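You operate a simulated robot arm through the tools that you are given. There is no shell and no other tool. Be economical: measure what you need, move in short steps, check, and stop when the job is done.

The job below is to be done with a simulated two-armed robot. You get a single attempt, and the scene is never put back.

JOB
Put the 110 kg orange packed bag from the top of the long table on the shelf of the small white table and the 130 kg orange packed bag on the low shelf under the rail bench. Fetch the orange harness grip and set it on top of the folded green canopy. Fetch the grey weight and set it on the back edge of the bench. Put the blue cone on the top of the long table away on the right end of the white machine table. Take the pink chalk on the top of the long table and put it away on the top of the patch table. Put the foot labelled "ZIP" from the top of the long table on the large blue panel and the foot that says "cord" on the green panel. Do these in any order. Set down upright: blue cone, pink chalk.

The check looks at the end state, three seconds after you hand in, the way a careful person would. Anything else that was tipped, shoved, dropped, spilled or broken makes it a failure.

ROBOT AND FRAMES
Two 7-joint arms with two-finger parallel grippers on one trunk, on a base that drives. Base frame: it is fixed to the floor where the robot stands at the start and does not move with it; the origin is under the middle of the robot, x ahead of it, y to its left, z up; the surface under the hand at the start is at about z = 0.92. Units: m, degrees, N and s.
The left shoulder is at the start at [0.07, 0.188, 1.265], the right one opposite. With the tool pointing down near the work surface each hand reaches from about 0.3 to 0.8 m from the robot's upright axis, wherever it stands, measured 20 degrees to its own side. Places, roughly: back edge of the bench [-1.9, -1, 0.9]; blue cone (6x6x12 cm) [1.3, -1.8, 1]; folded green canopy [0.75, 0.75, 1]; foot [0.75, -3, 1]; green panel [1, -2.75, 1]; grey weight [1.25, -0.75, 1]; large blue panel [0.75, -2.5, 1]; low shelf under the rail bench [3.8, 3.4, 0.3]; orange harness grip (14x5x4 cm) [0.7, 0.5, 0.9]; pink chalk [1.25, -2.5, 1]; right end of the white machine table (31x21 cm) [-0.46, 3.98, 0.78]; shelf of the small white table [-1.5, -3.6, 0.3]; top of the patch table [1, -5.9, 0.9]. Payload 3.91 kg a hand.
The tool frame of a hand sits at the grasp point between the pads (the TCP): z along the fingers, y along the line on which they close. The tips reach 0.03 m beyond it. The gripper opens to 0.11 m. The fingers are 0.02 m wide and 0.01 m thick; the gripper's body (0.048 by 0.112 m) begins 0.055 m behind the TCP.
Orientation is that of the tool frame in the base frame, as a unit quaternion [x, y, z, w]. With the fingers straight down and closing along the base's y, the tool's x points along the base's -x, its y along +y and its z along -z.

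CONTROLS
- The arms move only by the tool arm_command. It takes "left_commands", "right_commands" or both (then of equal length, played together; a hand with none holds still); each is a list of rows, each a list of 7 numbers: the closure in counts, from 0 (fully open) to 255 (shut), then the shift along the tool's x, y, z in units of 20 mm (1.0 is 20 mm), then the turn, a rotation vector about the tool's x, y, z in units of 8 degrees (1.0 is 8 degrees). In form: [[gripper, tx, ty, tz, rx, ry, rz], ...]. A call has 1 to 10 rows; each row shifts and turns the commanded pose from where the row before left it, along the tool's axes as they then stand. A call with a number of a shift or a turn outside -1 to 1 is refused whole. Rows are played at 5 a second. More than 0.05 m and 8.6 degrees between two rows, or a gripper value outside its range, and nothing of the call is played. A pose out of reach is approached as far as the arm can. The call stops where the force on the tool passes 40 N (or 10 N more than at its start, if that is more) or the arm is blocked; 0.2 s more then pass. The fingers move at their own pace (about 0.072 m/s each) and stop on an object; they squeeze with about 36 N. The grip force told is the motor's: it shows also when the fingers shut on nothing. Time passes only in rows, and 0.2 s behind the last, so rows that do not move let the fingers close. It gives the time, the measured TCP pose, the force on the tool (base axes), the opening and the grip force at its end, in the units of the frame above (readings bear some noise), with the torque about the TCP (base axes, N m) and any sound that the robot's microphone picked up.
- Cameras (640 x 400 px; columns grow to the right, rows downward): "scene" is now at [0.1299, 0.0304, 1.4876]; the picture's right is [0.35, -0.94, 0.00], its down [-0.59, -0.22, -0.78] and it looks along [0.73, 0.27, -0.63] (base axes); focal length 214 px, centre (320, 200). "left" rides on the left gripper at [0.072, -0.017, -0.103] in its tool frame; the picture's right is [0.23, 0.97, 0.00], its down [-0.76, 0.18, -0.62] and it looks along [-0.61, 0.14, 0.78] (tool axes); focal length 222 px, centre (320, 200). "right" rides on the right gripper at [0.072, 0.017, -0.103] in its tool frame; the picture's right is [-0.23, 0.97, 0.00], its down [-0.76, -0.18, -0.62] and it looks along [-0.61, -0.14, 0.78] (tool axes); focal length 222 px, centre (320, 200). There is no depth. A picture from a camera that has moved, and an enlarged one, comes with that camera's place and axes in the base frame and with its lens.
- get_image(camera): a new picture of that camera. It takes no simulated time.
- move_column(by): slides the trunk up (or, below 0, down) by that many m; the arms and the scene camera ride with it, the base frame stays. It gives what a move gives, with no picture.
- roll_base(legs): drives the robot by 1 to 6 legs, each [ahead, turn to the left] in m and degrees, along the robot's own axes; the way and the turn of a leg run together, so that a leg with both is an arc; at most 1.5 m and 180 degrees a leg. The arms and the cameras ride along, it lands a little off, and it stops where it bumps. It gives what a move gives.
- pan_tilt(pan, tilt): turns the head with the scene camera to pan (to the left, within 86 degrees either way) and tilt (down, from -29 to 69), counted from straight ahead of the robot. It gives what a move gives.
- zoom(camera, box): a new picture of the part [left, top, right, bottom] of that camera's present view, enlarged. It takes no simulated time.
- finish_job(): hands the job in; it is judged then, once.

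Go step by step. Nothing tells you exact positions but the pictures and the camera data: compare them with the known pose of the tool, close in by small moves and look again before you grip or let go. The budget is 483 turns and 238 pictures, counting those below and the enlarged ones. Unless the task says otherwise, let go and move clear before handing in.

The tools are called after "Emit:" as name(argument=value, ...) on one line, values as JSON. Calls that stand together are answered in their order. arm_command: Moves the arms, as the interface text tells. Its arguments: {"type":"object","properties":{"left_commands":{"type":"array"},"right_commands":{"type":"array"}},"required":[]} The other tools are called the same way: move_column (by) slides the trunk up or down; roll_base (legs) drives the base; pan_tilt (pan, tilt) turns the head that bears the scene camera; get_image (camera) takes a picture; zoom (camera, box) takes an enlarged picture of a part of a camera's view; finish_job () hands the job in.

At the start:

```text
time: 0.0
left_eef_pos: [0.3498, 0.5274, 1.1845]
left_ee_rot: [0.0, 1.0, 0.0, 0.0]
left_ft_force: [-0.4, -0.7, 0.2]
left_torque: [-0.02, 0.01, -0.01]
left_gripper_width: 0.1099
left_gripper_force: 0.1
right_eef_pos: [0.4512, 0.0741, 1.2342]
right_ee_rot: [0.001, 1.0, 0.0, 0.0]
right_ft_force: [0.4, 0.3, 0.0]
right_torque: [0.02, -0.01, 0.02]
right_gripper_width: 0.1103
right_gripper_force: 0.1
trunk travel left (down, up): [-0.775, 0.165]
robot x, y, heading: [0.0004, 0.0008, 0.1]
head pan, tilt: [20.5, 39.1]
```

scene: 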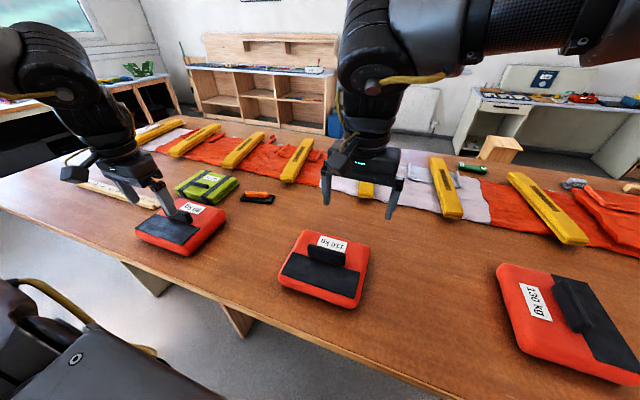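
right: 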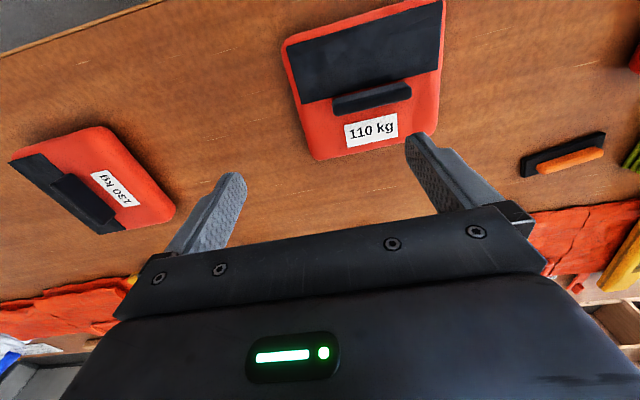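
left: 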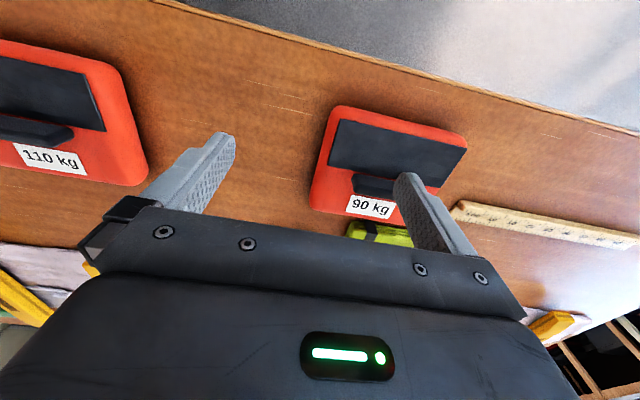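

I see the three orange bags near the table's front edge, with the harness grip at about [0.69, 0.51] and the green canopy at about [0.66, 0.74]. I'll look closer at these two first.

Emit:
zoom(camera="scene", box=[160, 150, 300, 238])

Emit:
pan_tilt(pan=-50, tilt=25)

Emit:
get_image(camera="scene")

```text
4.55 times, centred on (230, 194) of scene
camera zoom: at [0.1299, 0.0304, 1.4876], right [0.35, -0.94, 0.0], down [-0.59, -0.22, -0.78], along [0.73, 0.27, -0.63], focal length 975 px, centre (729, 227)
```

zoom: 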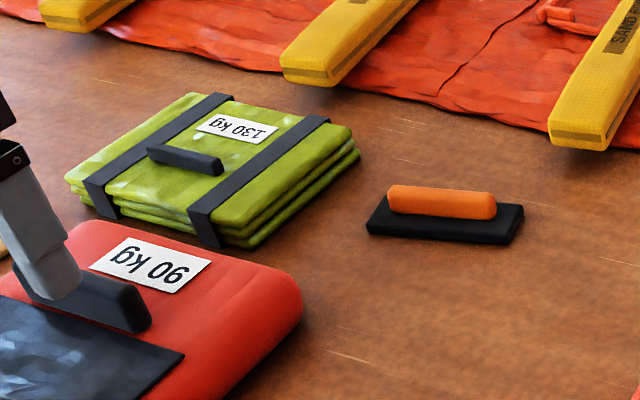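

```text
time: 1.4
left_eef_pos: [0.3488, 0.5277, 1.1844]
left_ee_rot: [0.0, 1.0, 0.0, 0.0]
left_ft_force: [0.1, 0.7, 0.1]
left_torque: [0.03, -0.03, -0.01]
left_gripper_width: 0.1101
left_gripper_force: 0.1
right_eef_pos: [0.4517, 0.0747, 1.2344]
right_ee_rot: [0.0, 1.0, -0.001, 0.0]
right_ft_force: [0.1, 0.1, 0.5]
right_torque: [-0.04, -0.01, 0.02]
right_gripper_width: 0.1101
right_gripper_force: 0.1
trunk travel left (down, up): [-0.775, 0.165]
robot x, y, heading: [0.0019, 0.0012, 0.1]
head pan, tilt: [-50.0, 25.0]
```

```text
233 pictures are left
camera scene: at [0.109, -0.0701, 1.5095], right [-0.77, -0.64, 0.0], down [-0.27, 0.32, -0.91], along [0.58, -0.69, -0.42], focal length 214 px, centre (320, 200)
```

scene: 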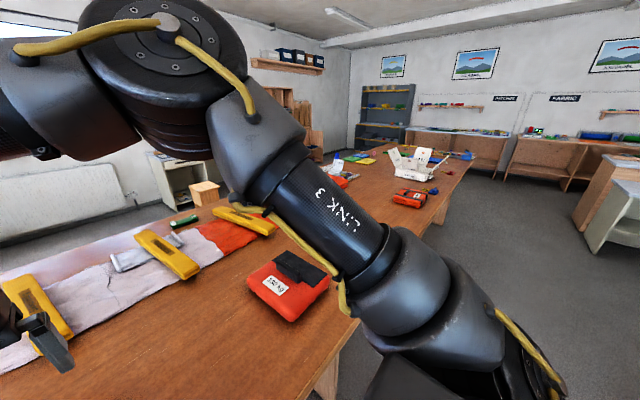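

The long table runs along y from beside me to far on my right, with its front edge at about x = 0.28. Before driving I'll look down at the base clearance and around the room.

Emit:
pan_tilt(pan=60, tilt=30)

Emit:
get_image(camera="scene")

Emit:
pan_tilt(pan=0, tilt=69)

Emit:
get_image(camera="scene")

```text
time: 3.3
left_eef_pos: [0.3487, 0.5286, 1.1848]
left_ee_rot: [0.0, 1.0, 0.0, 0.0]
left_ft_force: [0.5, 0.0, -0.3]
left_torque: [-0.02, 0.01, -0.01]
left_gripper_width: 0.1102
left_gripper_force: 0.1
right_eef_pos: [0.4507, 0.0751, 1.2336]
right_ee_rot: [0.0, 1.0, 0.0, 0.0]
right_ft_force: [-0.7, -0.7, -0.7]
right_torque: [-0.04, -0.01, -0.01]
right_gripper_width: 0.1101
right_gripper_force: 0.1
trunk travel left (down, up): [-0.775, 0.165]
robot x, y, heading: [-0.0011, -0.0018, -0.2]
head pan, tilt: [60.0, 30.0]
```

```text
232 pictures are left
camera scene: at [0.095, 0.0787, 1.5015], right [0.87, -0.5, 0.0], down [-0.25, -0.43, -0.87], along [0.43, 0.75, -0.5], focal length 214 px, centre (320, 200)
```

scene: 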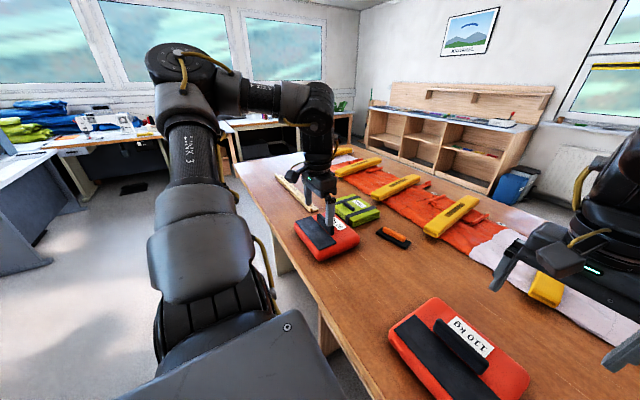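

```text
time: 4.6
left_eef_pos: [0.3488, 0.5281, 1.1844]
left_ee_rot: [0.001, 1.0, 0.0, 0.0]
left_ft_force: [0.3, 0.4, 0.4]
left_torque: [-0.02, 0.01, 0.0]
left_gripper_width: 0.1101
left_gripper_force: 0.1
right_eef_pos: [0.4508, 0.0739, 1.2333]
right_ee_rot: [0.0, 1.0, 0.0, 0.0]
right_ft_force: [-0.6, 0.4, 0.3]
right_torque: [0.0, 0.02, 0.01]
right_gripper_width: 0.1103
right_gripper_force: 0.0
trunk travel left (down, up): [-0.775, 0.165]
robot x, y, heading: [-0.0014, 0.0009, 0.2]
head pan, tilt: [0.0, 68.8]
```

```text
231 pictures are left
camera scene: at [0.1057, 0.0005, 1.4501], right [0.0, -1.0, 0.0], down [-0.93, 0.0, -0.36], along [0.36, 0.0, -0.93], focal length 214 px, centre (320, 200)
```

scene: 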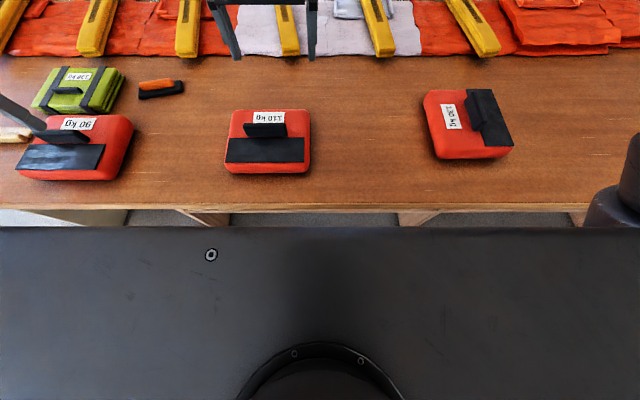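

The table edge is at about x = 0.29, the canopy and grip are ahead-left, and the machine table is far to the left. I'll back off a bit, shift left along the table to y ≈ 0.6 and come back in.

Emit:
roll_base(legs=[[-0.25, 0], [0, 90], [0.55, 0], [0, -90], [0.25, 0]])

Emit:
pan_tilt(pan=5, tilt=60)

Emit:
get_image(camera="scene")

```text
time: 18.3
left_eef_pos: [0.3674, 1.069, 1.1849]
left_ee_rot: [0.012, 1.0, 0.0, 0.001]
left_ft_force: [-0.1, 0.7, 0.7]
left_torque: [0.0, -0.02, 0.05]
left_gripper_width: 0.11
left_gripper_force: 0.0
right_eef_pos: [0.4586, 0.6118, 1.2345]
right_ee_rot: [0.012, 1.0, 0.0, 0.001]
right_ft_force: [-0.4, -0.5, -0.7]
right_torque: [0.03, 0.0, 0.01]
right_gripper_width: 0.1099
right_gripper_force: 0.1
trunk travel left (down, up): [-0.775, 0.165]
robot x, y, heading: [0.0072, 0.5508, -1.2]
head pan, tilt: [0.0, 68.8]
```

```text
time: 19.0
left_eef_pos: [0.3695, 1.0678, 1.1844]
left_ee_rot: [0.012, 1.0, 0.0, 0.0]
left_ft_force: [0.1, 0.2, 0.7]
left_torque: [0.02, 0.02, -0.01]
left_gripper_width: 0.11
left_gripper_force: 0.1
right_eef_pos: [0.4607, 0.6123, 1.2337]
right_ee_rot: [0.012, 1.0, 0.0, 0.0]
right_ft_force: [-0.2, -0.6, 0.7]
right_torque: [0.0, 0.0, 0.01]
right_gripper_width: 0.1098
right_gripper_force: 0.0
trunk travel left (down, up): [-0.775, 0.165]
robot x, y, heading: [0.0063, 0.5462, -1.2]
head pan, tilt: [5.0, 60.0]
```

```text
230 pictures are left
camera scene: at [0.1241, 0.552, 1.4593], right [0.06, -1.0, 0.0], down [-0.86, -0.06, -0.5], along [0.5, 0.03, -0.87], focal length 214 px, centre (320, 200)
```

scene: 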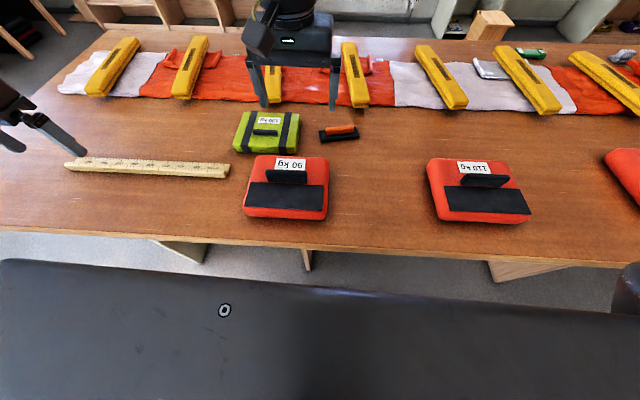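

The right hand can do this now. I'll zoom for the grip's orientation and the canopy top.

Emit:
zoom(camera="scene", box=[220, 95, 380, 195])

```text
4.00 times, centred on (300, 145) of scene
camera zoom: at [0.1241, 0.552, 1.4593], right [0.06, -1.0, 0.0], down [-0.86, -0.06, -0.5], along [0.5, 0.03, -0.87], focal length 858 px, centre (400, 420)
```

zoom: 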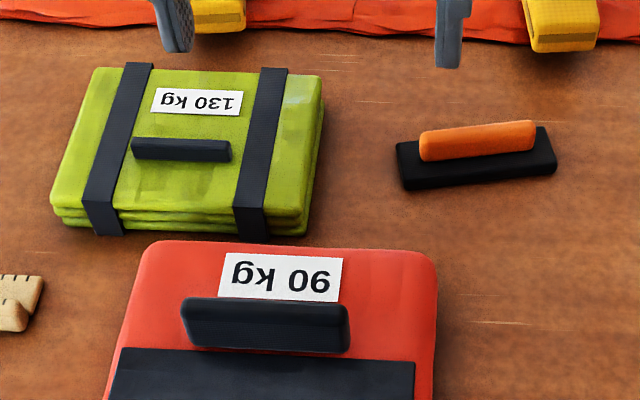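

The harness grip centre is at about [0.69, 0.52], with its long axis roughly 11° off y. I'll turn the right hand so the fingers close across it.

Emit:
arm_command(right_commands=[[0, 0, 0, 0, 0, 0, 0.97], [0, 0, 0, 0, 0, 0, 0.97], [0, 0, 0, 0, 0, 0, 0.97], [0, 0, 0, 0, 0, 0, 0.97], [0, 0, 0, 0, 0, 0, 0.97], [0, 0, 0, 0, 0, 0, 0.97], [0, 0, 0, 0, 0, 0, 0.97], [0, 0, 0, 0, 0, 0, 0.97], [0, 0, 0, 0, 0, 0, 0.97], [0, 0, 0, 0, 0, 0, 0.97]])

```text
time: 21.2
left_eef_pos: [0.3703, 1.0674, 1.1845]
left_ee_rot: [0.012, 1.0, 0.0, 0.0]
left_ft_force: [0.1, 0.2, -0.1]
left_torque: [0.0, 0.04, 0.0]
left_gripper_width: 0.11
left_gripper_force: 0.1
right_eef_pos: [0.46, 0.6122, 1.2345]
right_ee_rot: [0.636, 0.772, 0.0, 0.0]
right_ft_force: [-0.8, -0.1, 0.5]
right_torque: [-0.06, -0.04, 0.0]
right_gripper_width: 0.1102
right_gripper_force: 0.0
trunk travel left (down, up): [-0.775, 0.165]
robot x, y, heading: [0.0048, 0.5498, -1.5]
head pan, tilt: [5.0, 60.0]
```

Orientation is right. Next I'll move above the grip.

Emit:
arm_command(right_commands=[[0, -0.67, 1, 0.8, 0, 0, 0], [0, -0.67, 1, 0.8, 0, 0, 0], [0, -0.67, 1, 0.8, 0, 0, 0], [0, -0.67, 1, 0.8, 0, 0, 0], [0, -0.67, 1, 0.8, 0, 0, 0], [0, -0.67, 1, 0.8, 0, 0, 0], [0, -0.67, 1, 0.8, 0, 0, 0], [0, -0.67, 1, 0.8, 0, 0, 0], [0, -0.67, 1, 0.8, 0, 0, 0], [0, -0.67, 1, 0.8, 0, 0, 0]])

Emit:
get_image(camera="right")

Emit:
zoom(camera="scene", box=[220, 70, 412, 190])

```text
time: 23.4
left_eef_pos: [0.3698, 1.0692, 1.1843]
left_ee_rot: [0.012, 1.0, 0.0, -0.001]
left_ft_force: [-0.4, -0.3, -1.2]
left_torque: [-0.03, 0.02, -0.02]
left_gripper_width: 0.11
left_gripper_force: 0.0
right_eef_pos: [0.6725, 0.5199, 1.0722]
right_ee_rot: [0.635, 0.772, 0.001, 0.0]
right_ft_force: [1.2, 0.0, -0.1]
right_torque: [-0.01, 0.03, 0.01]
right_gripper_width: 0.1101
right_gripper_force: 0.1
right hand out of reach, approached as far as the arm can: row 10
trunk travel left (down, up): [-0.775, 0.165]
robot x, y, heading: [0.0096, 0.5494, -1.3]
head pan, tilt: [5.0, 60.0]
```

```text
228 pictures are left
camera right: at [0.6751, 0.5944, 1.1756], right [1.0, -0.04, 0.0], down [-0.03, -0.78, 0.62], along [-0.02, -0.62, -0.78], focal length 222 px, centre (320, 200)
```

right: 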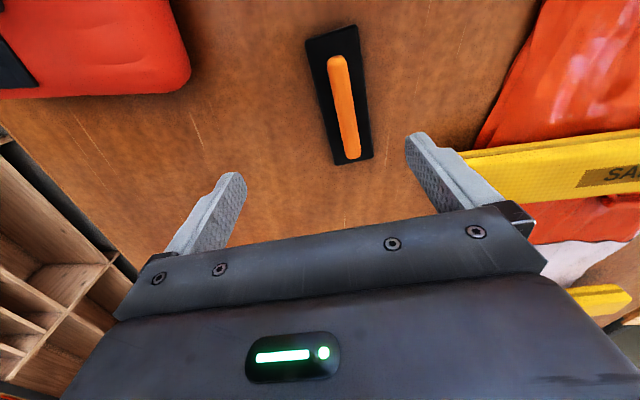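

```text
3.33 times, centred on (316, 130) of scene
camera zoom: at [0.125, 0.5523, 1.4594], right [0.06, -1.0, 0.0], down [-0.86, -0.06, -0.5], along [0.5, 0.03, -0.87], focal length 715 px, centre (333, 433)
```

zoom: 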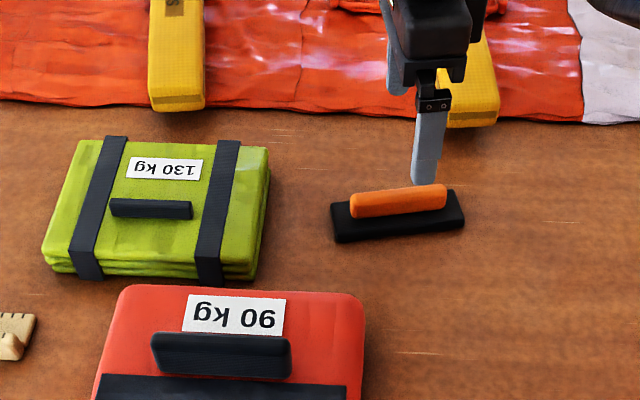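

The grip is just ahead of the fingers, at about [0.69, 0.53]. I'll go lower, where the reach should be better, then correct.

Emit:
arm_command(right_commands=[[0, 0.1, 0.3, 0.8, 0, 0, 0], [0, 0.1, 0.3, 0.8, 0, 0, 0], [0, 0.1, 0.2, 0.8, 0, 0, 0], [0, 0, 0, 0, 0, 0, 0]])

Emit:
get_image(camera="right")

```text
time: 24.4
left_eef_pos: [0.3695, 1.0681, 1.1845]
left_ee_rot: [0.011, 1.0, 0.001, 0.001]
left_ft_force: [-0.1, 0.1, 0.0]
left_torque: [0.0, -0.02, 0.01]
left_gripper_width: 0.1101
left_gripper_force: 0.2
right_eef_pos: [0.6705, 0.5272, 1.0231]
right_ee_rot: [0.636, 0.771, 0.0, 0.0]
right_ft_force: [-0.1, 0.1, 0.2]
right_torque: [0.01, -0.02, 0.02]
right_gripper_width: 0.1101
right_gripper_force: 0.0
right hand out of reach, approached as far as the arm can: row 1, 2, 3
trunk travel left (down, up): [-0.775, 0.165]
robot x, y, heading: [0.0068, 0.5437, -1.5]
head pan, tilt: [5.0, 60.0]
```

```text
226 pictures are left
camera right: at [0.6743, 0.6013, 1.1273], right [1.0, -0.04, 0.0], down [-0.03, -0.78, 0.62], along [-0.02, -0.62, -0.78], focal length 222 px, centre (320, 200)
```

right: 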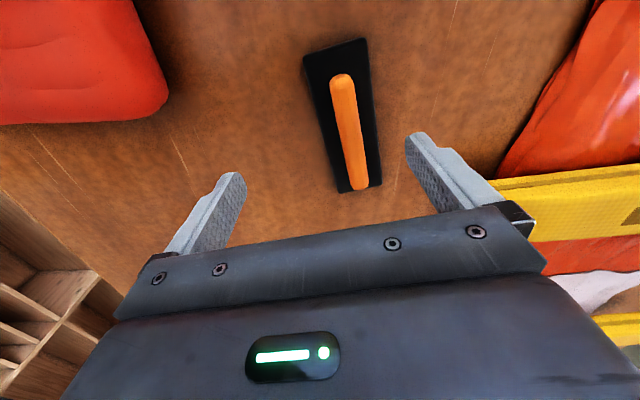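

The arm runs out of reach about 2 cm short. I'll edge the base 4 cm closer; the hand is still clear above the grip.

Emit:
roll_base(legs=[[0.04, 0]])

```text
time: 25.3
left_eef_pos: [0.3978, 1.068, 1.1875]
left_ee_rot: [0.011, 1.0, 0.0, 0.005]
left_ft_force: [-0.2, 0.6, 0.2]
left_torque: [-0.02, -0.08, -0.02]
left_gripper_width: 0.1101
left_gripper_force: 0.0
right_eef_pos: [0.7019, 0.5275, 1.0295]
right_ee_rot: [0.635, 0.772, 0.003, 0.003]
right_ft_force: [-0.7, 0.1, 0.2]
right_torque: [-0.02, -0.03, 0.03]
right_gripper_width: 0.1101
right_gripper_force: 0.0
trunk travel left (down, up): [-0.775, 0.165]
robot x, y, heading: [0.0435, 0.5482, -1.4]
head pan, tilt: [5.0, 60.0]
```

Emit:
arm_command(right_commands=[[0, 0, -0.5, 0.9, 0, 0, 0], [0, 0, 0, 0.9, 0, 0, 0], [0, 0, 0, 0.9, 0, 0, 0], [0, 0, 0, 0, 0, 0, 0]])

Emit:
get_image(camera="right")

Emit:
zoom(camera="scene", box=[220, 70, 412, 190])

```text
time: 26.3
left_eef_pos: [0.4089, 1.068, 1.1839]
left_ee_rot: [0.011, 1.0, 0.0, -0.001]
left_ft_force: [-0.9, -0.1, 0.1]
left_torque: [0.01, 0.0, -0.03]
left_gripper_width: 0.1098
left_gripper_force: 0.1
right_eef_pos: [0.7017, 0.5246, 0.971]
right_ee_rot: [0.635, 0.772, 0.0, 0.0]
right_ft_force: [-0.2, -0.6, 0.2]
right_torque: [0.0, 0.02, 0.02]
right_gripper_width: 0.1101
right_gripper_force: 0.1
trunk travel left (down, up): [-0.775, 0.165]
robot x, y, heading: [0.0451, 0.549, -1.2]
head pan, tilt: [5.0, 60.0]
```

```text
225 pictures are left
camera right: at [0.7038, 0.5984, 1.0744], right [1.0, -0.04, 0.0], down [-0.03, -0.78, 0.62], along [-0.02, -0.62, -0.78], focal length 222 px, centre (320, 200)
```

right: 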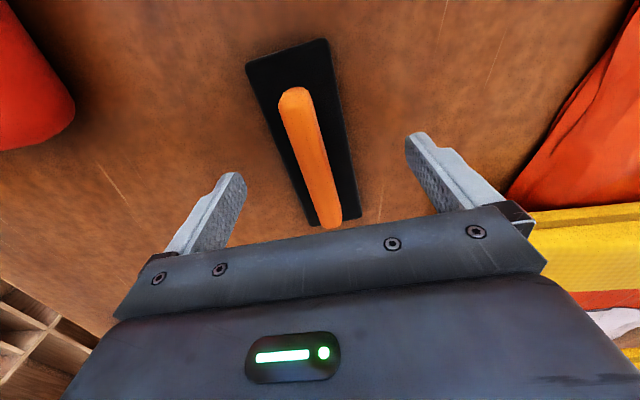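

```text
3.33 times, centred on (316, 130) of scene
camera zoom: at [0.1634, 0.551, 1.4594], right [0.06, -1.0, 0.0], down [-0.86, -0.06, -0.5], along [0.5, 0.03, -0.87], focal length 715 px, centre (333, 433)
```

zoom: 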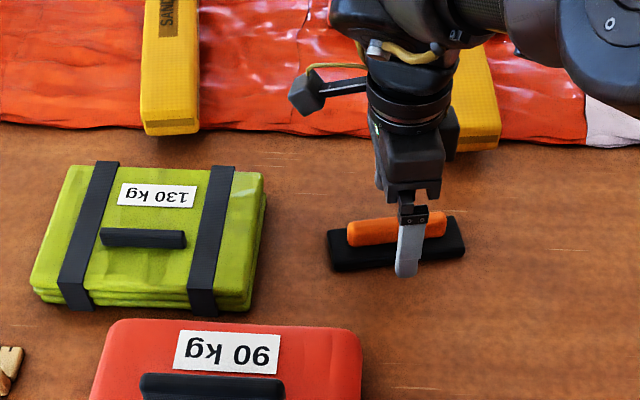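

The fingers straddle the grip. I'll centre slightly (+y), go down the last 14 mm and close.

Emit:
arm_command(right_commands=[[0, 0.6, -0.35, 0.35, 0, 0, 0], [0, 0, 0, 0.35, 0, 0, 0], [120, 0, 0, 0, 0, 0, 0], [255, 0, 0, 0, 0, 0, 0], [255, 0, 0, 0, 0, 0, 0], [255, 0, 0, 0, 0, 0, 0], [255, 0, 0, 0, 0, 0, 0]])

Emit:
get_image(camera="right")

```text
time: 27.9
left_eef_pos: [0.4077, 1.0677, 1.1852]
left_ee_rot: [0.012, 1.0, 0.0, 0.001]
left_ft_force: [-0.1, -0.3, -0.9]
left_torque: [0.02, -0.04, 0.01]
left_gripper_width: 0.11
left_gripper_force: 0.1
right_eef_pos: [0.691, 0.5355, 0.9578]
right_ee_rot: [0.635, 0.772, 0.001, 0.0]
right_ft_force: [0.1, 1.1, 0.2]
right_torque: [-0.01, -0.03, 0.06]
right_gripper_width: 0.0493
right_gripper_force: 35.7
trunk travel left (down, up): [-0.775, 0.165]
robot x, y, heading: [0.0463, 0.5478, -1.4]
head pan, tilt: [5.0, 60.0]
```

```text
223 pictures are left
camera right: at [0.694, 0.6099, 1.0603], right [1.0, -0.03, 0.0], down [-0.03, -0.78, 0.62], along [-0.02, -0.62, -0.78], focal length 222 px, centre (320, 200)
```

right: 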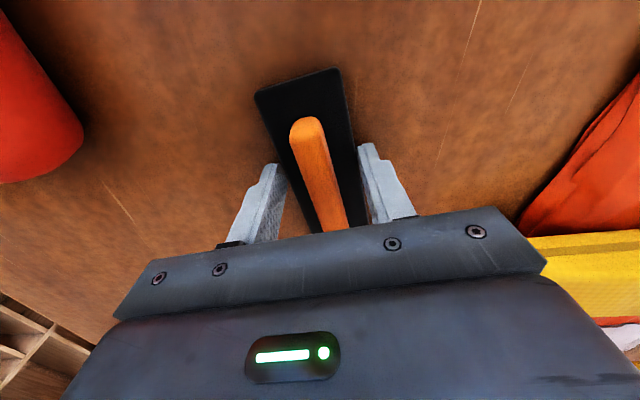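

The grip is held, 49 mm between the pads. The canopy spans about x 0.585–0.743, y 0.655–0.85 with its handle at x ≈ 0.64, so I'll set the grip on the back half. First I'll lift and retract, then shift the base left.

Emit:
arm_command(right_commands=[[255, 0, 0, -1, 0, 0, 0], [255, 0, 0, -1, 0, 0, 0], [255, 0, 0, -1, 0, 0, 0], [255, 0, -1, -1, 0, 0, 0], [255, 0, -1, -1, 0, 0, 0], [255, 0, -1, -1, 0, 0, 0.5], [255, 0, -1, -1, 0, 0, 0.5], [255, 0, -1, -0.8, 0, 0, 0.4], [255, 0, -1, 0, 0, 0, 0]])

Emit:
roll_base(legs=[[-0.25, 0], [0, 90], [0.3, 0], [0, -89], [0.25, 0]])

Emit:
get_image(camera="scene")

```text
time: 29.9
left_eef_pos: [0.4078, 1.068, 1.1861]
left_ee_rot: [0.011, 1.0, 0.0, 0.0]
left_ft_force: [-0.4, 0.6, 0.6]
left_torque: [0.03, -0.01, -0.01]
left_gripper_width: 0.1099
left_gripper_force: 0.0
right_eef_pos: [0.5721, 0.5202, 1.1135]
right_ee_rot: [0.707, 0.707, 0.0, -0.001]
right_ft_force: [-0.3, 0.3, 0.0]
right_torque: [0.01, 0.03, -0.01]
right_gripper_width: 0.0
right_gripper_force: 36.2
trunk travel left (down, up): [-0.775, 0.165]
robot x, y, heading: [0.0487, 0.5474, -1.2]
head pan, tilt: [5.0, 60.0]
```

```text
time: 42.4
left_eef_pos: [0.4015, 1.3818, 1.185]
left_ee_rot: [0.0, 1.0, 0.0, 0.001]
left_ft_force: [-0.2, 0.7, 0.4]
left_torque: [-0.01, 0.01, -0.03]
left_gripper_width: 0.11
left_gripper_force: 0.1
right_eef_pos: [0.579, 0.8379, 1.1136]
right_ee_rot: [0.699, 0.715, 0.002, 0.0]
right_ft_force: [0.6, 0.5, -0.4]
right_torque: [-0.01, 0.02, -0.01]
right_gripper_width: 0.0
right_gripper_force: 35.9
trunk travel left (down, up): [-0.775, 0.165]
robot x, y, heading: [0.055, 0.8584, 0.1]
head pan, tilt: [5.0, 60.0]
```

```text
222 pictures are left
camera scene: at [0.168, 0.8604, 1.4596], right [0.09, -1.0, 0.0], down [-0.86, -0.07, -0.5], along [0.5, 0.04, -0.87], focal length 214 px, centre (320, 200)
```

scene: 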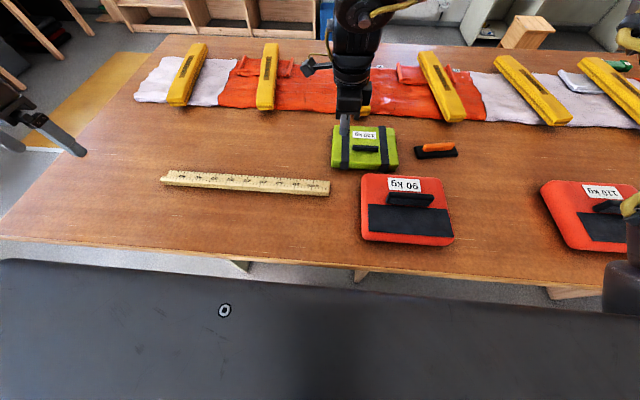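

The grip slipped out and still lies in its place at about [0.685, 0.53]; the hand came away empty. I'll move the base to y ≈ 0.72, from where both grip and canopy are reachable, and grip deeper.

Emit:
arm_command(right_commands=[[0, 0, -0.5, 0, 0, 0, 0], [0, 0, -0.5, 0, 0, 0, 0], [0, 0, 0, 0, 0, 0, 0]])

Emit:
roll_base(legs=[[-0.25, 0], [0, -90], [0.14, 0], [0, 90], [0.25, 0]])

Emit:
get_image(camera="scene")

```text
time: 43.2
left_eef_pos: [0.4046, 1.3824, 1.1844]
left_ee_rot: [0.0, 1.0, -0.001, 0.0]
left_ft_force: [0.0, 0.1, -0.8]
left_torque: [0.0, 0.01, 0.0]
left_gripper_width: 0.1098
left_gripper_force: 0.1
right_eef_pos: [0.5609, 0.8367, 1.114]
right_ee_rot: [0.7, 0.714, 0.0, -0.001]
right_ft_force: [-0.4, -0.8, -0.2]
right_torque: [0.0, 0.02, 0.0]
right_gripper_width: 0.1098
right_gripper_force: 0.5
trunk travel left (down, up): [-0.775, 0.165]
robot x, y, heading: [0.0531, 0.8561, -0.0]
head pan, tilt: [5.0, 60.0]
```

```text
time: 55.0
left_eef_pos: [0.4076, 1.2322, 1.1849]
left_ee_rot: [0.008, 1.0, 0.0, 0.001]
left_ft_force: [0.6, -0.7, -0.3]
left_torque: [-0.01, 0.0, 0.01]
left_gripper_width: 0.1104
left_gripper_force: 0.0
right_eef_pos: [0.5566, 0.6851, 1.1142]
right_ee_rot: [0.705, 0.709, 0.001, 0.0]
right_ft_force: [-0.9, 1.2, -0.5]
right_torque: [0.0, 0.01, 0.01]
right_gripper_width: 0.11
right_gripper_force: 0.0
trunk travel left (down, up): [-0.775, 0.165]
robot x, y, heading: [0.0529, 0.7083, -0.9]
head pan, tilt: [5.0, 60.0]
```

```text
221 pictures are left
camera scene: at [0.166, 0.7138, 1.4596], right [0.07, -1.0, 0.0], down [-0.86, -0.06, -0.5], along [0.5, 0.04, -0.87], focal length 214 px, centre (320, 200)
```

scene: 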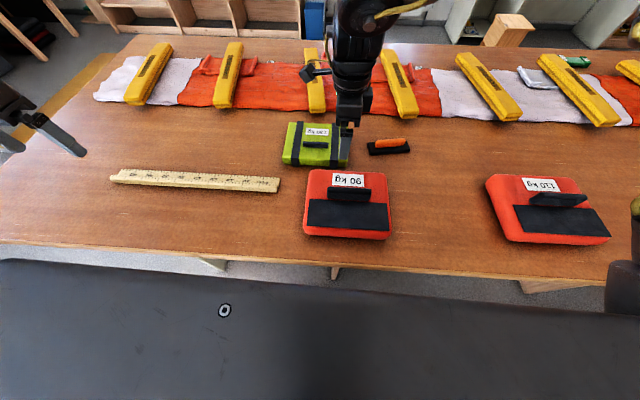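

Emit:
arm_command(right_commands=[[0, -1, 0.9, 0, 0, 0, -0.2], [0, -1, 0.9, 0, 0, 0, -0.2], [0, -1, 0.9, 0.4, 0, 0, -0.2], [0, -1, 0.9, 0.8, 0, 0, -0.2], [0, -1, 0.9, 0.8, 0, 0, -0.2], [0, -1, 0.9, 0.8, 0, 0, -0.2], [0, -1, 0.9, 0.8, 0, 0, -0.1], [0, 0, 0, 0, 0, 0, 0]])

Emit:
get_image(camera="right")

```text
time: 56.8
left_eef_pos: [0.4084, 1.2325, 1.1854]
left_ee_rot: [0.008, 1.0, 0.0, 0.001]
left_ft_force: [1.2, -0.7, 1.3]
left_torque: [0.02, -0.04, 0.01]
left_gripper_width: 0.11
left_gripper_force: 0.1
right_eef_pos: [0.6962, 0.5565, 1.0395]
right_ee_rot: [0.637, 0.771, 0.002, 0.0]
right_ft_force: [-0.7, 0.5, 0.1]
right_torque: [0.01, -0.02, -0.02]
right_gripper_width: 0.1099
right_gripper_force: 0.0
trunk travel left (down, up): [-0.775, 0.165]
robot x, y, heading: [0.0526, 0.7069, -1.0]
head pan, tilt: [5.0, 60.0]
```

```text
220 pictures are left
camera right: at [0.6991, 0.631, 1.1436], right [1.0, -0.04, 0.0], down [-0.03, -0.78, 0.62], along [-0.02, -0.62, -0.78], focal length 222 px, centre (320, 200)
```

right: 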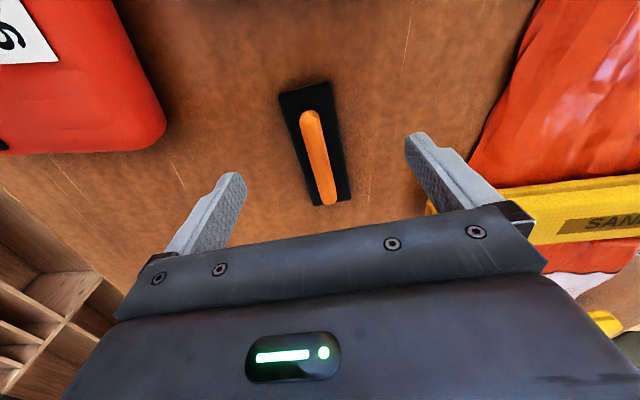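

Emit:
arm_command(right_commands=[[0, -0.9, -0.3, 0.8, 0, 0, 0], [0, 0, 0, 1, 0, 0, 0], [0, 0, 0, 1, 0, 0, 0], [0, 0, 0, 1, 0, 0, 0], [0, 0, 0, 0.35, 0, 0, 0], [0, 0, 0, 0.25, 0, 0, 0], [0, 0, 0, 0, 0, 0, 0]])

```text
time: 58.4
left_eef_pos: [0.4089, 1.2322, 1.1849]
left_ee_rot: [0.009, 1.0, -0.001, 0.0]
left_ft_force: [0.1, 0.5, -0.7]
left_torque: [0.01, 0.02, -0.02]
left_gripper_width: 0.1101
left_gripper_force: 0.1
right_eef_pos: [0.6932, 0.5378, 0.9525]
right_ee_rot: [0.637, 0.771, 0.002, -0.001]
right_ft_force: [-0.2, -0.7, 0.0]
right_torque: [-0.03, 0.01, 0.04]
right_gripper_width: 0.11
right_gripper_force: 0.0
trunk travel left (down, up): [-0.775, 0.165]
robot x, y, heading: [0.0534, 0.7128, -0.8]
head pan, tilt: [5.0, 60.0]
```

Emit:
arm_command(right_commands=[[0, 0, 0, 0.1, 0, 0, 0], [0, 0, 0, 0.1, 0, 0, 0], [0, 0, 0, 0, 0, 0, 0]])

Emit:
zoom(camera="scene", box=[300, 80, 460, 180])

```text
time: 59.2
left_eef_pos: [0.4077, 1.2317, 1.1851]
left_ee_rot: [0.008, 1.0, 0.0, 0.001]
left_ft_force: [0.1, 0.6, -0.3]
left_torque: [-0.05, 0.02, -0.04]
left_gripper_width: 0.1099
left_gripper_force: 0.0
right_eef_pos: [0.6926, 0.5374, 0.9506]
right_ee_rot: [0.638, 0.77, 0.002, 0.0]
right_ft_force: [1.5, -0.6, 10.0]
right_torque: [-0.23, 0.54, 0.13]
right_gripper_width: 0.1094
right_gripper_force: 0.0
trunk travel left (down, up): [-0.775, 0.165]
robot x, y, heading: [0.0514, 0.7096, -0.9]
head pan, tilt: [5.0, 60.0]
```

```text
4.00 times, centred on (380, 130) of scene
camera zoom: at [0.1666, 0.7138, 1.4597], right [0.07, -1.0, 0.0], down [-0.86, -0.06, -0.5], along [0.5, 0.04, -0.87], focal length 858 px, centre (80, 480)
```

zoom: 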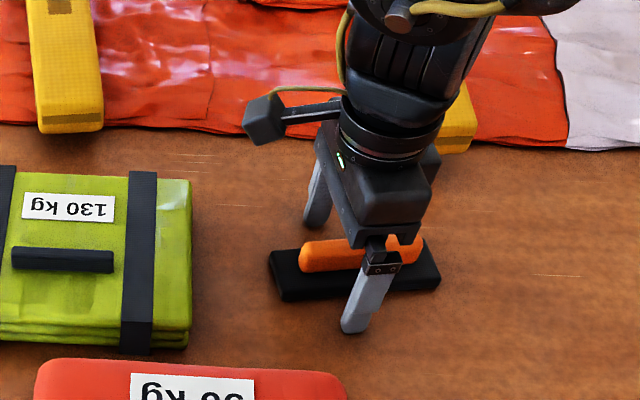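

Fingertips touch the table, so this is the deepest grip. I'll raise a millimetre, close and lift slowly.

Emit:
arm_command(right_commands=[[0, 0, 0, -0.1, 0, 0, 0], [255, 0, 0, 0, 0, 0, 0], [255, 0, 0, 0, 0, 0, 0], [255, 0, 0, 0, 0, 0, 0], [255, 0, 0, 0, 0, 0, 0], [255, 0, 0, 0, 0, 0, 0], [255, 0, 0, -0.3, 0, 0, 0], [255, 0, 0, -0.3, 0, 0, 0], [255, 0, 0, 0, 0, 0, 0]])

Emit:
get_image(camera="right")

```text
time: 61.2
left_eef_pos: [0.4079, 1.2312, 1.1844]
left_ee_rot: [0.007, 1.0, -0.001, 0.001]
left_ft_force: [0.0, 0.0, -0.3]
left_torque: [-0.02, -0.01, -0.01]
left_gripper_width: 0.1098
left_gripper_force: 0.0
right_eef_pos: [0.6943, 0.5381, 0.9634]
right_ee_rot: [0.638, 0.77, 0.0, 0.0]
right_ft_force: [0.3, 0.1, -0.2]
right_torque: [0.04, -0.01, -0.01]
right_gripper_width: 0.0488
right_gripper_force: 35.9
trunk travel left (down, up): [-0.775, 0.165]
robot x, y, heading: [0.0537, 0.709, -0.7]
head pan, tilt: [5.0, 60.0]
```

```text
218 pictures are left
camera right: at [0.6967, 0.6127, 1.0663], right [1.0, -0.04, 0.0], down [-0.03, -0.78, 0.62], along [-0.03, -0.62, -0.78], focal length 222 px, centre (320, 200)
```

right: 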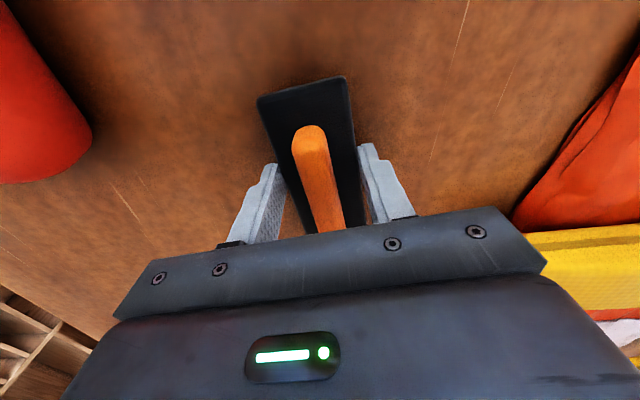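

Emit:
arm_command(right_commands=[[255, 0, 0, -0.4, 0, 0, 0], [255, 0, 0, -0.4, 0, 0, 0], [255, 0, 0, -0.4, 0, 0, 0], [255, 0, 0, -0.4, 0, 0, 0], [255, 0, 0, 0, 0, 0, 0]])

Emit:
zoom(camera="scene", box=[300, 80, 460, 180])

```text
time: 62.4
left_eef_pos: [0.4088, 1.2328, 1.1847]
left_ee_rot: [0.008, 1.0, 0.0, 0.001]
left_ft_force: [-0.2, 0.7, 0.3]
left_torque: [-0.01, -0.03, 0.0]
left_gripper_width: 0.1098
left_gripper_force: 0.1
right_eef_pos: [0.693, 0.5386, 0.9947]
right_ee_rot: [0.637, 0.77, 0.001, -0.001]
right_ft_force: [0.0, -0.9, -0.5]
right_torque: [0.0, -0.02, 0.03]
right_gripper_width: 0.0486
right_gripper_force: 36.2
trunk travel left (down, up): [-0.775, 0.165]
robot x, y, heading: [0.0497, 0.7079, -1.1]
head pan, tilt: [5.0, 60.0]
```

```text
4.00 times, centred on (380, 130) of scene
camera zoom: at [0.1679, 0.7135, 1.4594], right [0.07, -1.0, 0.0], down [-0.86, -0.06, -0.5], along [0.5, 0.04, -0.87], focal length 858 px, centre (80, 480)
```

zoom: 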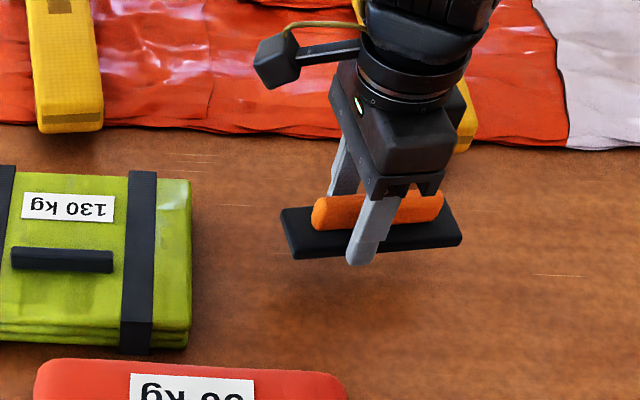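

The grip is lifted. I'll raise it a bit more and move it over the back half of the canopy.

Emit:
arm_command(right_commands=[[255, 0, 0, -0.5, 0, 0, 0], [255, 0, 0, -0.5, 0, 0, 0], [255, 0, 0, -0.5, 0, 0, 0], [255, 0, 0, -0.6, 0, 0, 0], [255, 0.7, 0.2, -0.1, 0, 0, 0], [255, 0.7, 0.2, 0, 0, 0, 0], [255, 0.7, 0.2, 0, 0, 0, 0], [255, 0.7, 0.2, 0, 0, 0, 0], [255, 0.7, 0.2, 0, 0, 0, 0], [255, 0.7, 0.2, 0, 0, 0, 0]])

Emit:
arm_command(right_commands=[[255, 0.7, 0.2, 0, 0, 0, 0], [255, 0.7, 0.2, 0, 0, 0, 0], [255, 0.7, 0.2, 0, 0, 0, 0], [255, 0.7, 0.2, 0, 0, 0, 0], [255, 0.7, 0.2, 0, 0, 0, 0], [255, 0.7, 0.2, 0, 0, 0, 0], [255, 0.7, 0.2, 0, 0, 0, 0.45], [255, 0.7, 0.2, 0, 0, 0, 0.45], [255, 0.7, 0, 0, 0, 0, 0.45], [255, 0, 0, 0, 0, 0, 0]])

Emit:
zoom(camera="scene", box=[240, 80, 400, 180])

Emit:
get_image(camera="right")

```text
time: 64.6
left_eef_pos: [0.4078, 1.2331, 1.1853]
left_ee_rot: [0.008, 1.0, -0.001, 0.0]
left_ft_force: [-0.4, -0.7, 0.6]
left_torque: [0.01, -0.01, 0.01]
left_gripper_width: 0.1101
left_gripper_force: 0.0
right_eef_pos: [0.7013, 0.6257, 1.0408]
right_ee_rot: [0.638, 0.77, 0.001, 0.0]
right_ft_force: [0.2, -0.4, -0.5]
right_torque: [-0.02, -0.02, 0.0]
right_gripper_width: 0.0492
right_gripper_force: 36.3
trunk travel left (down, up): [-0.775, 0.165]
robot x, y, heading: [0.0509, 0.7096, -1.1]
head pan, tilt: [5.0, 60.0]
```

```text
time: 66.8
left_eef_pos: [0.4086, 1.2312, 1.185]
left_ee_rot: [0.008, 1.0, 0.0, 0.001]
left_ft_force: [-0.9, -0.3, -0.8]
left_torque: [-0.01, -0.03, 0.0]
left_gripper_width: 0.1098
left_gripper_force: 0.0
right_eef_pos: [0.6911, 0.7401, 1.0397]
right_ee_rot: [0.707, 0.707, 0.002, -0.001]
right_ft_force: [0.1, 0.1, 0.1]
right_torque: [0.01, -0.02, 0.01]
right_gripper_width: 0.0491
right_gripper_force: 35.7
right hand out of reach, approached as far as the arm can: row 7, 8, 9
trunk travel left (down, up): [-0.775, 0.165]
robot x, y, heading: [0.0512, 0.7096, -0.7]
head pan, tilt: [5.0, 60.0]
```

```text
4.00 times, centred on (320, 130) of scene
camera zoom: at [0.1678, 0.7135, 1.4594], right [0.07, -1.0, 0.0], down [-0.86, -0.06, -0.5], along [0.5, 0.04, -0.87], focal length 858 px, centre (320, 480)
```

zoom: 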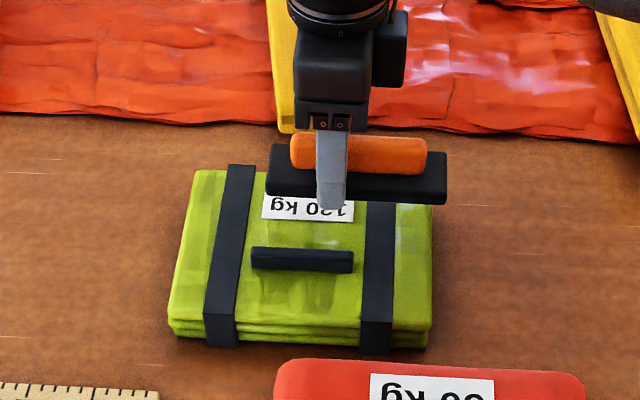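

```text
215 pictures are left
camera right: at [0.7082, 0.8125, 1.143], right [0.97, -0.23, 0.0], down [-0.18, -0.76, 0.62], along [-0.14, -0.6, -0.79], focal length 222 px, centre (320, 200)
```

right: 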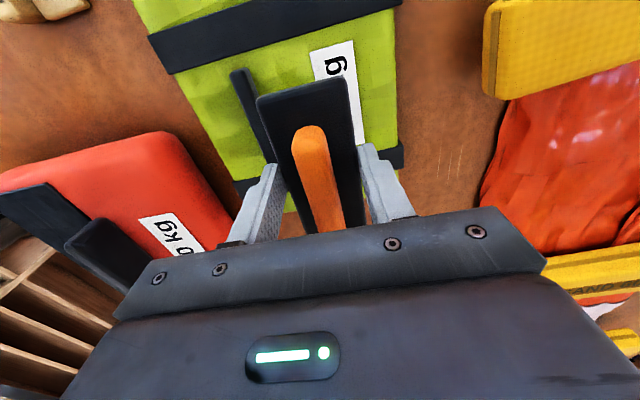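

The canopy centre is about y = 0.76 and the held grip's centre is about 2 cm to the −y side of the fingers, so the hand must go 4 cm left. A small base turn of 3.5° does that within reach.

Emit:
roll_base(legs=[[0, 3.6]])

Emit:
arm_command(right_commands=[[255, 0, 0, 0, 0, 0, 0], [255, 0, 0, 0, 0, 0, 0]])

Emit:
zoom(camera="scene", box=[240, 80, 400, 180])

```text
time: 67.7
left_eef_pos: [0.3774, 1.2504, 1.186]
left_ee_rot: [-0.023, 1.0, 0.0, 0.0]
left_ft_force: [-0.5, -1.2, 0.2]
left_torque: [0.01, 0.02, 0.0]
left_gripper_width: 0.11
left_gripper_force: 0.1
right_eef_pos: [0.6895, 0.7779, 1.0388]
right_ee_rot: [0.685, 0.728, 0.004, -0.003]
right_ft_force: [0.5, 0.2, -0.9]
right_torque: [0.03, 0.0, 0.01]
right_gripper_width: 0.0489
right_gripper_force: 35.9
trunk travel left (down, up): [-0.775, 0.165]
robot x, y, heading: [0.0491, 0.7088, 2.8]
head pan, tilt: [5.0, 60.0]
```

```text
time: 68.3
left_eef_pos: [0.3768, 1.2527, 1.1859]
left_ee_rot: [-0.024, 1.0, 0.0, 0.002]
left_ft_force: [0.5, 0.2, 0.6]
left_torque: [0.01, 0.0, -0.01]
left_gripper_width: 0.1099
left_gripper_force: 0.0
right_eef_pos: [0.6896, 0.7798, 1.0395]
right_ee_rot: [0.686, 0.728, 0.002, -0.002]
right_ft_force: [0.4, -0.1, -0.2]
right_torque: [0.04, -0.01, -0.01]
right_gripper_width: 0.0489
right_gripper_force: 35.9
trunk travel left (down, up): [-0.775, 0.165]
robot x, y, heading: [0.0541, 0.7118, 2.6]
head pan, tilt: [5.0, 60.0]
```

```text
4.00 times, centred on (320, 130) of scene
camera zoom: at [0.1679, 0.7197, 1.4594], right [0.13, -0.99, 0.0], down [-0.86, -0.11, -0.5], along [0.5, 0.07, -0.87], focal length 858 px, centre (320, 480)
```

zoom: 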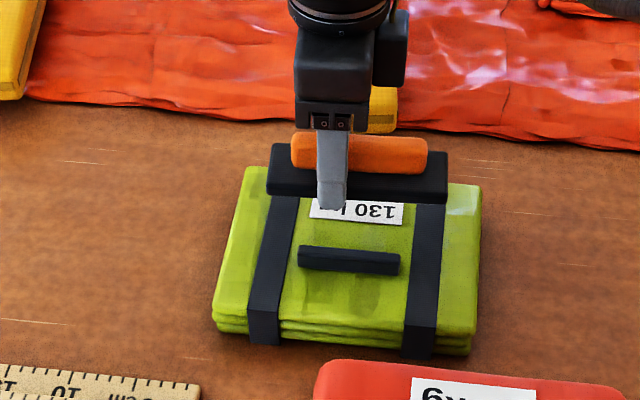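

It now sits over both straps behind the handle. Lowering in small steps until contact.

Emit:
arm_command(right_commands=[[255, 0, 0, 0.4, 0, 0, 0.1], [255, 0, 0, 0.4, 0, 0, 0.1], [255, 0, 0, 0.3, 0, 0, 0.1], [255, 0, 0, 0.2, 0, 0, 0.1], [255, 0, 0, 0.1, 0, 0, 0], [255, 0, 0, 0, 0, 0, 0]])

Emit:
get_image(camera="right")

```text
time: 69.7
left_eef_pos: [0.3745, 1.2536, 1.1856]
left_ee_rot: [-0.023, 1.0, -0.001, 0.001]
left_ft_force: [-0.5, -0.1, -0.4]
left_torque: [0.01, 0.0, -0.02]
left_gripper_width: 0.11
left_gripper_force: 0.1
right_eef_pos: [0.6876, 0.7803, 1.012]
right_ee_rot: [0.706, 0.709, 0.003, -0.001]
right_ft_force: [-0.2, 0.1, -0.4]
right_torque: [0.05, 0.02, -0.04]
right_gripper_width: 0.0489
right_gripper_force: 36.1
trunk travel left (down, up): [-0.775, 0.165]
robot x, y, heading: [0.0488, 0.7068, 2.7]
head pan, tilt: [5.0, 60.0]
```

```text
213 pictures are left
camera right: at [0.7044, 0.8518, 1.115], right [0.97, -0.22, 0.0], down [-0.18, -0.77, 0.62], along [-0.14, -0.6, -0.79], focal length 222 px, centre (320, 200)
```

right: 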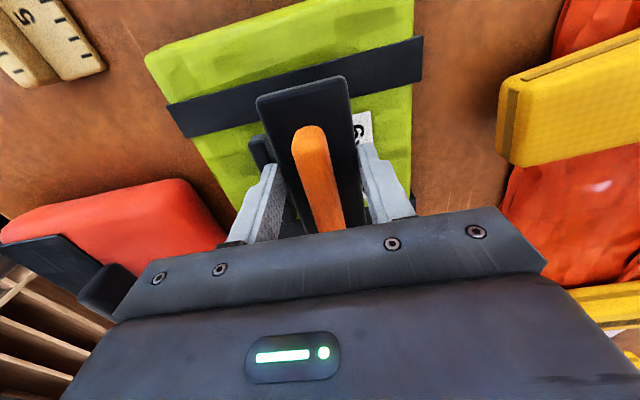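

Emit:
arm_command(right_commands=[[255, 0, 0.4, 0, 0, 0, 0], [255, 0, 0.3, 0, 0, 0, 0], [255, 0, 0, 0.1, 0, 0, 0], [255, 0, 0, 0.1, 0, 0, 0], [255, 0, 0, 0, 0, 0, 0]])

Emit:
zoom(camera="scene", box=[272, 100, 368, 160])

```text
time: 70.9
left_eef_pos: [0.3756, 1.2533, 1.1865]
left_ee_rot: [-0.024, 1.0, 0.0, 0.001]
left_ft_force: [-0.6, 0.3, 0.6]
left_torque: [0.03, 0.0, -0.03]
left_gripper_width: 0.1098
left_gripper_force: 0.0
right_eef_pos: [0.696, 0.7736, 1.0079]
right_ee_rot: [0.705, 0.709, 0.004, -0.002]
right_ft_force: [-0.4, -0.7, -0.8]
right_torque: [0.02, -0.02, 0.02]
right_gripper_width: 0.049
right_gripper_force: 36.4
right hand out of reach, approached as far as the arm can: row 1, 2
trunk travel left (down, up): [-0.775, 0.165]
robot x, y, heading: [0.0495, 0.7082, 2.7]
head pan, tilt: [5.0, 60.0]
```

```text
6.67 times, centred on (320, 130) of scene
camera zoom: at [0.1673, 0.7209, 1.4594], right [0.13, -0.99, 0.0], down [-0.86, -0.12, -0.5], along [0.5, 0.07, -0.87], focal length 1430 px, centre (320, 667)
```

zoom: 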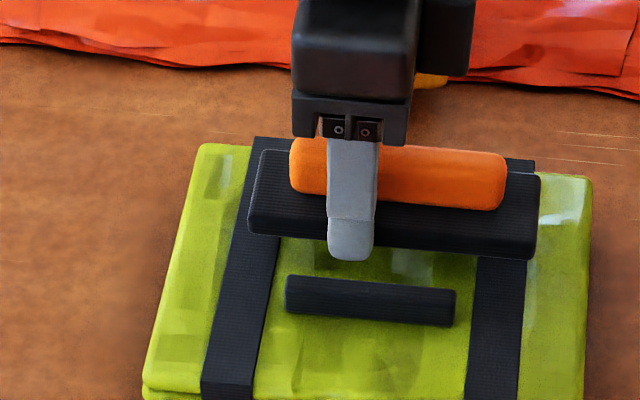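

Well placed between the handle and the back edge. I'll lower a few millimetres more until it touches.

Emit:
arm_command(right_commands=[[255, 0, 0, 0.15, 0, 0, 0], [255, 0, 0, 0.1, 0, 0, 0], [255, 0, 0, 0.1, 0, 0, 0], [255, 0, 0, 0, 0, 0, 0]])

```text
time: 71.9
left_eef_pos: [0.3752, 1.2525, 1.1847]
left_ee_rot: [-0.023, 1.0, 0.0, 0.001]
left_ft_force: [0.6, -0.5, -0.2]
left_torque: [0.01, 0.0, -0.02]
left_gripper_width: 0.1098
left_gripper_force: 0.0
right_eef_pos: [0.6942, 0.7728, 1.0021]
right_ee_rot: [0.706, 0.708, 0.004, -0.002]
right_ft_force: [-0.2, -0.3, -0.2]
right_torque: [0.0, 0.0, 0.04]
right_gripper_width: 0.0491
right_gripper_force: 36.3
trunk travel left (down, up): [-0.775, 0.165]
robot x, y, heading: [0.0502, 0.7074, 2.7]
head pan, tilt: [5.0, 60.0]
```

Emit:
arm_command(right_commands=[[255, 0, 0, 0.1, 0, 0, 0], [255, 0, 0, 0.1, 0, 0, 0], [255, 0, 0, 0.1, 0, 0, 0], [255, 0, 0, 0, 0, 0, 0]])

Emit:
zoom(camera="scene", box=[272, 100, 368, 160])

```text
time: 72.9
left_eef_pos: [0.3755, 1.2532, 1.1858]
left_ee_rot: [-0.023, 1.0, 0.0, 0.001]
left_ft_force: [0.1, 0.7, -0.4]
left_torque: [0.01, -0.01, 0.05]
left_gripper_width: 0.1098
left_gripper_force: 0.0
right_eef_pos: [0.6951, 0.7724, 0.9943]
right_ee_rot: [0.706, 0.708, 0.005, -0.002]
right_ft_force: [0.0, 0.0, -0.7]
right_torque: [0.02, -0.01, 0.02]
right_gripper_width: 0.049
right_gripper_force: 36.1
trunk travel left (down, up): [-0.775, 0.165]
robot x, y, heading: [0.0527, 0.7067, 2.8]
head pan, tilt: [5.0, 60.0]
```

```text
6.67 times, centred on (320, 130) of scene
camera zoom: at [0.1673, 0.7209, 1.4594], right [0.13, -0.99, 0.0], down [-0.86, -0.12, -0.5], along [0.5, 0.07, -0.87], focal length 1430 px, centre (320, 667)
```

zoom: 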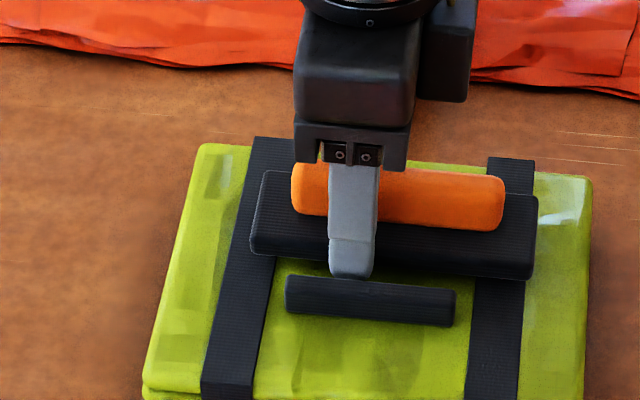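

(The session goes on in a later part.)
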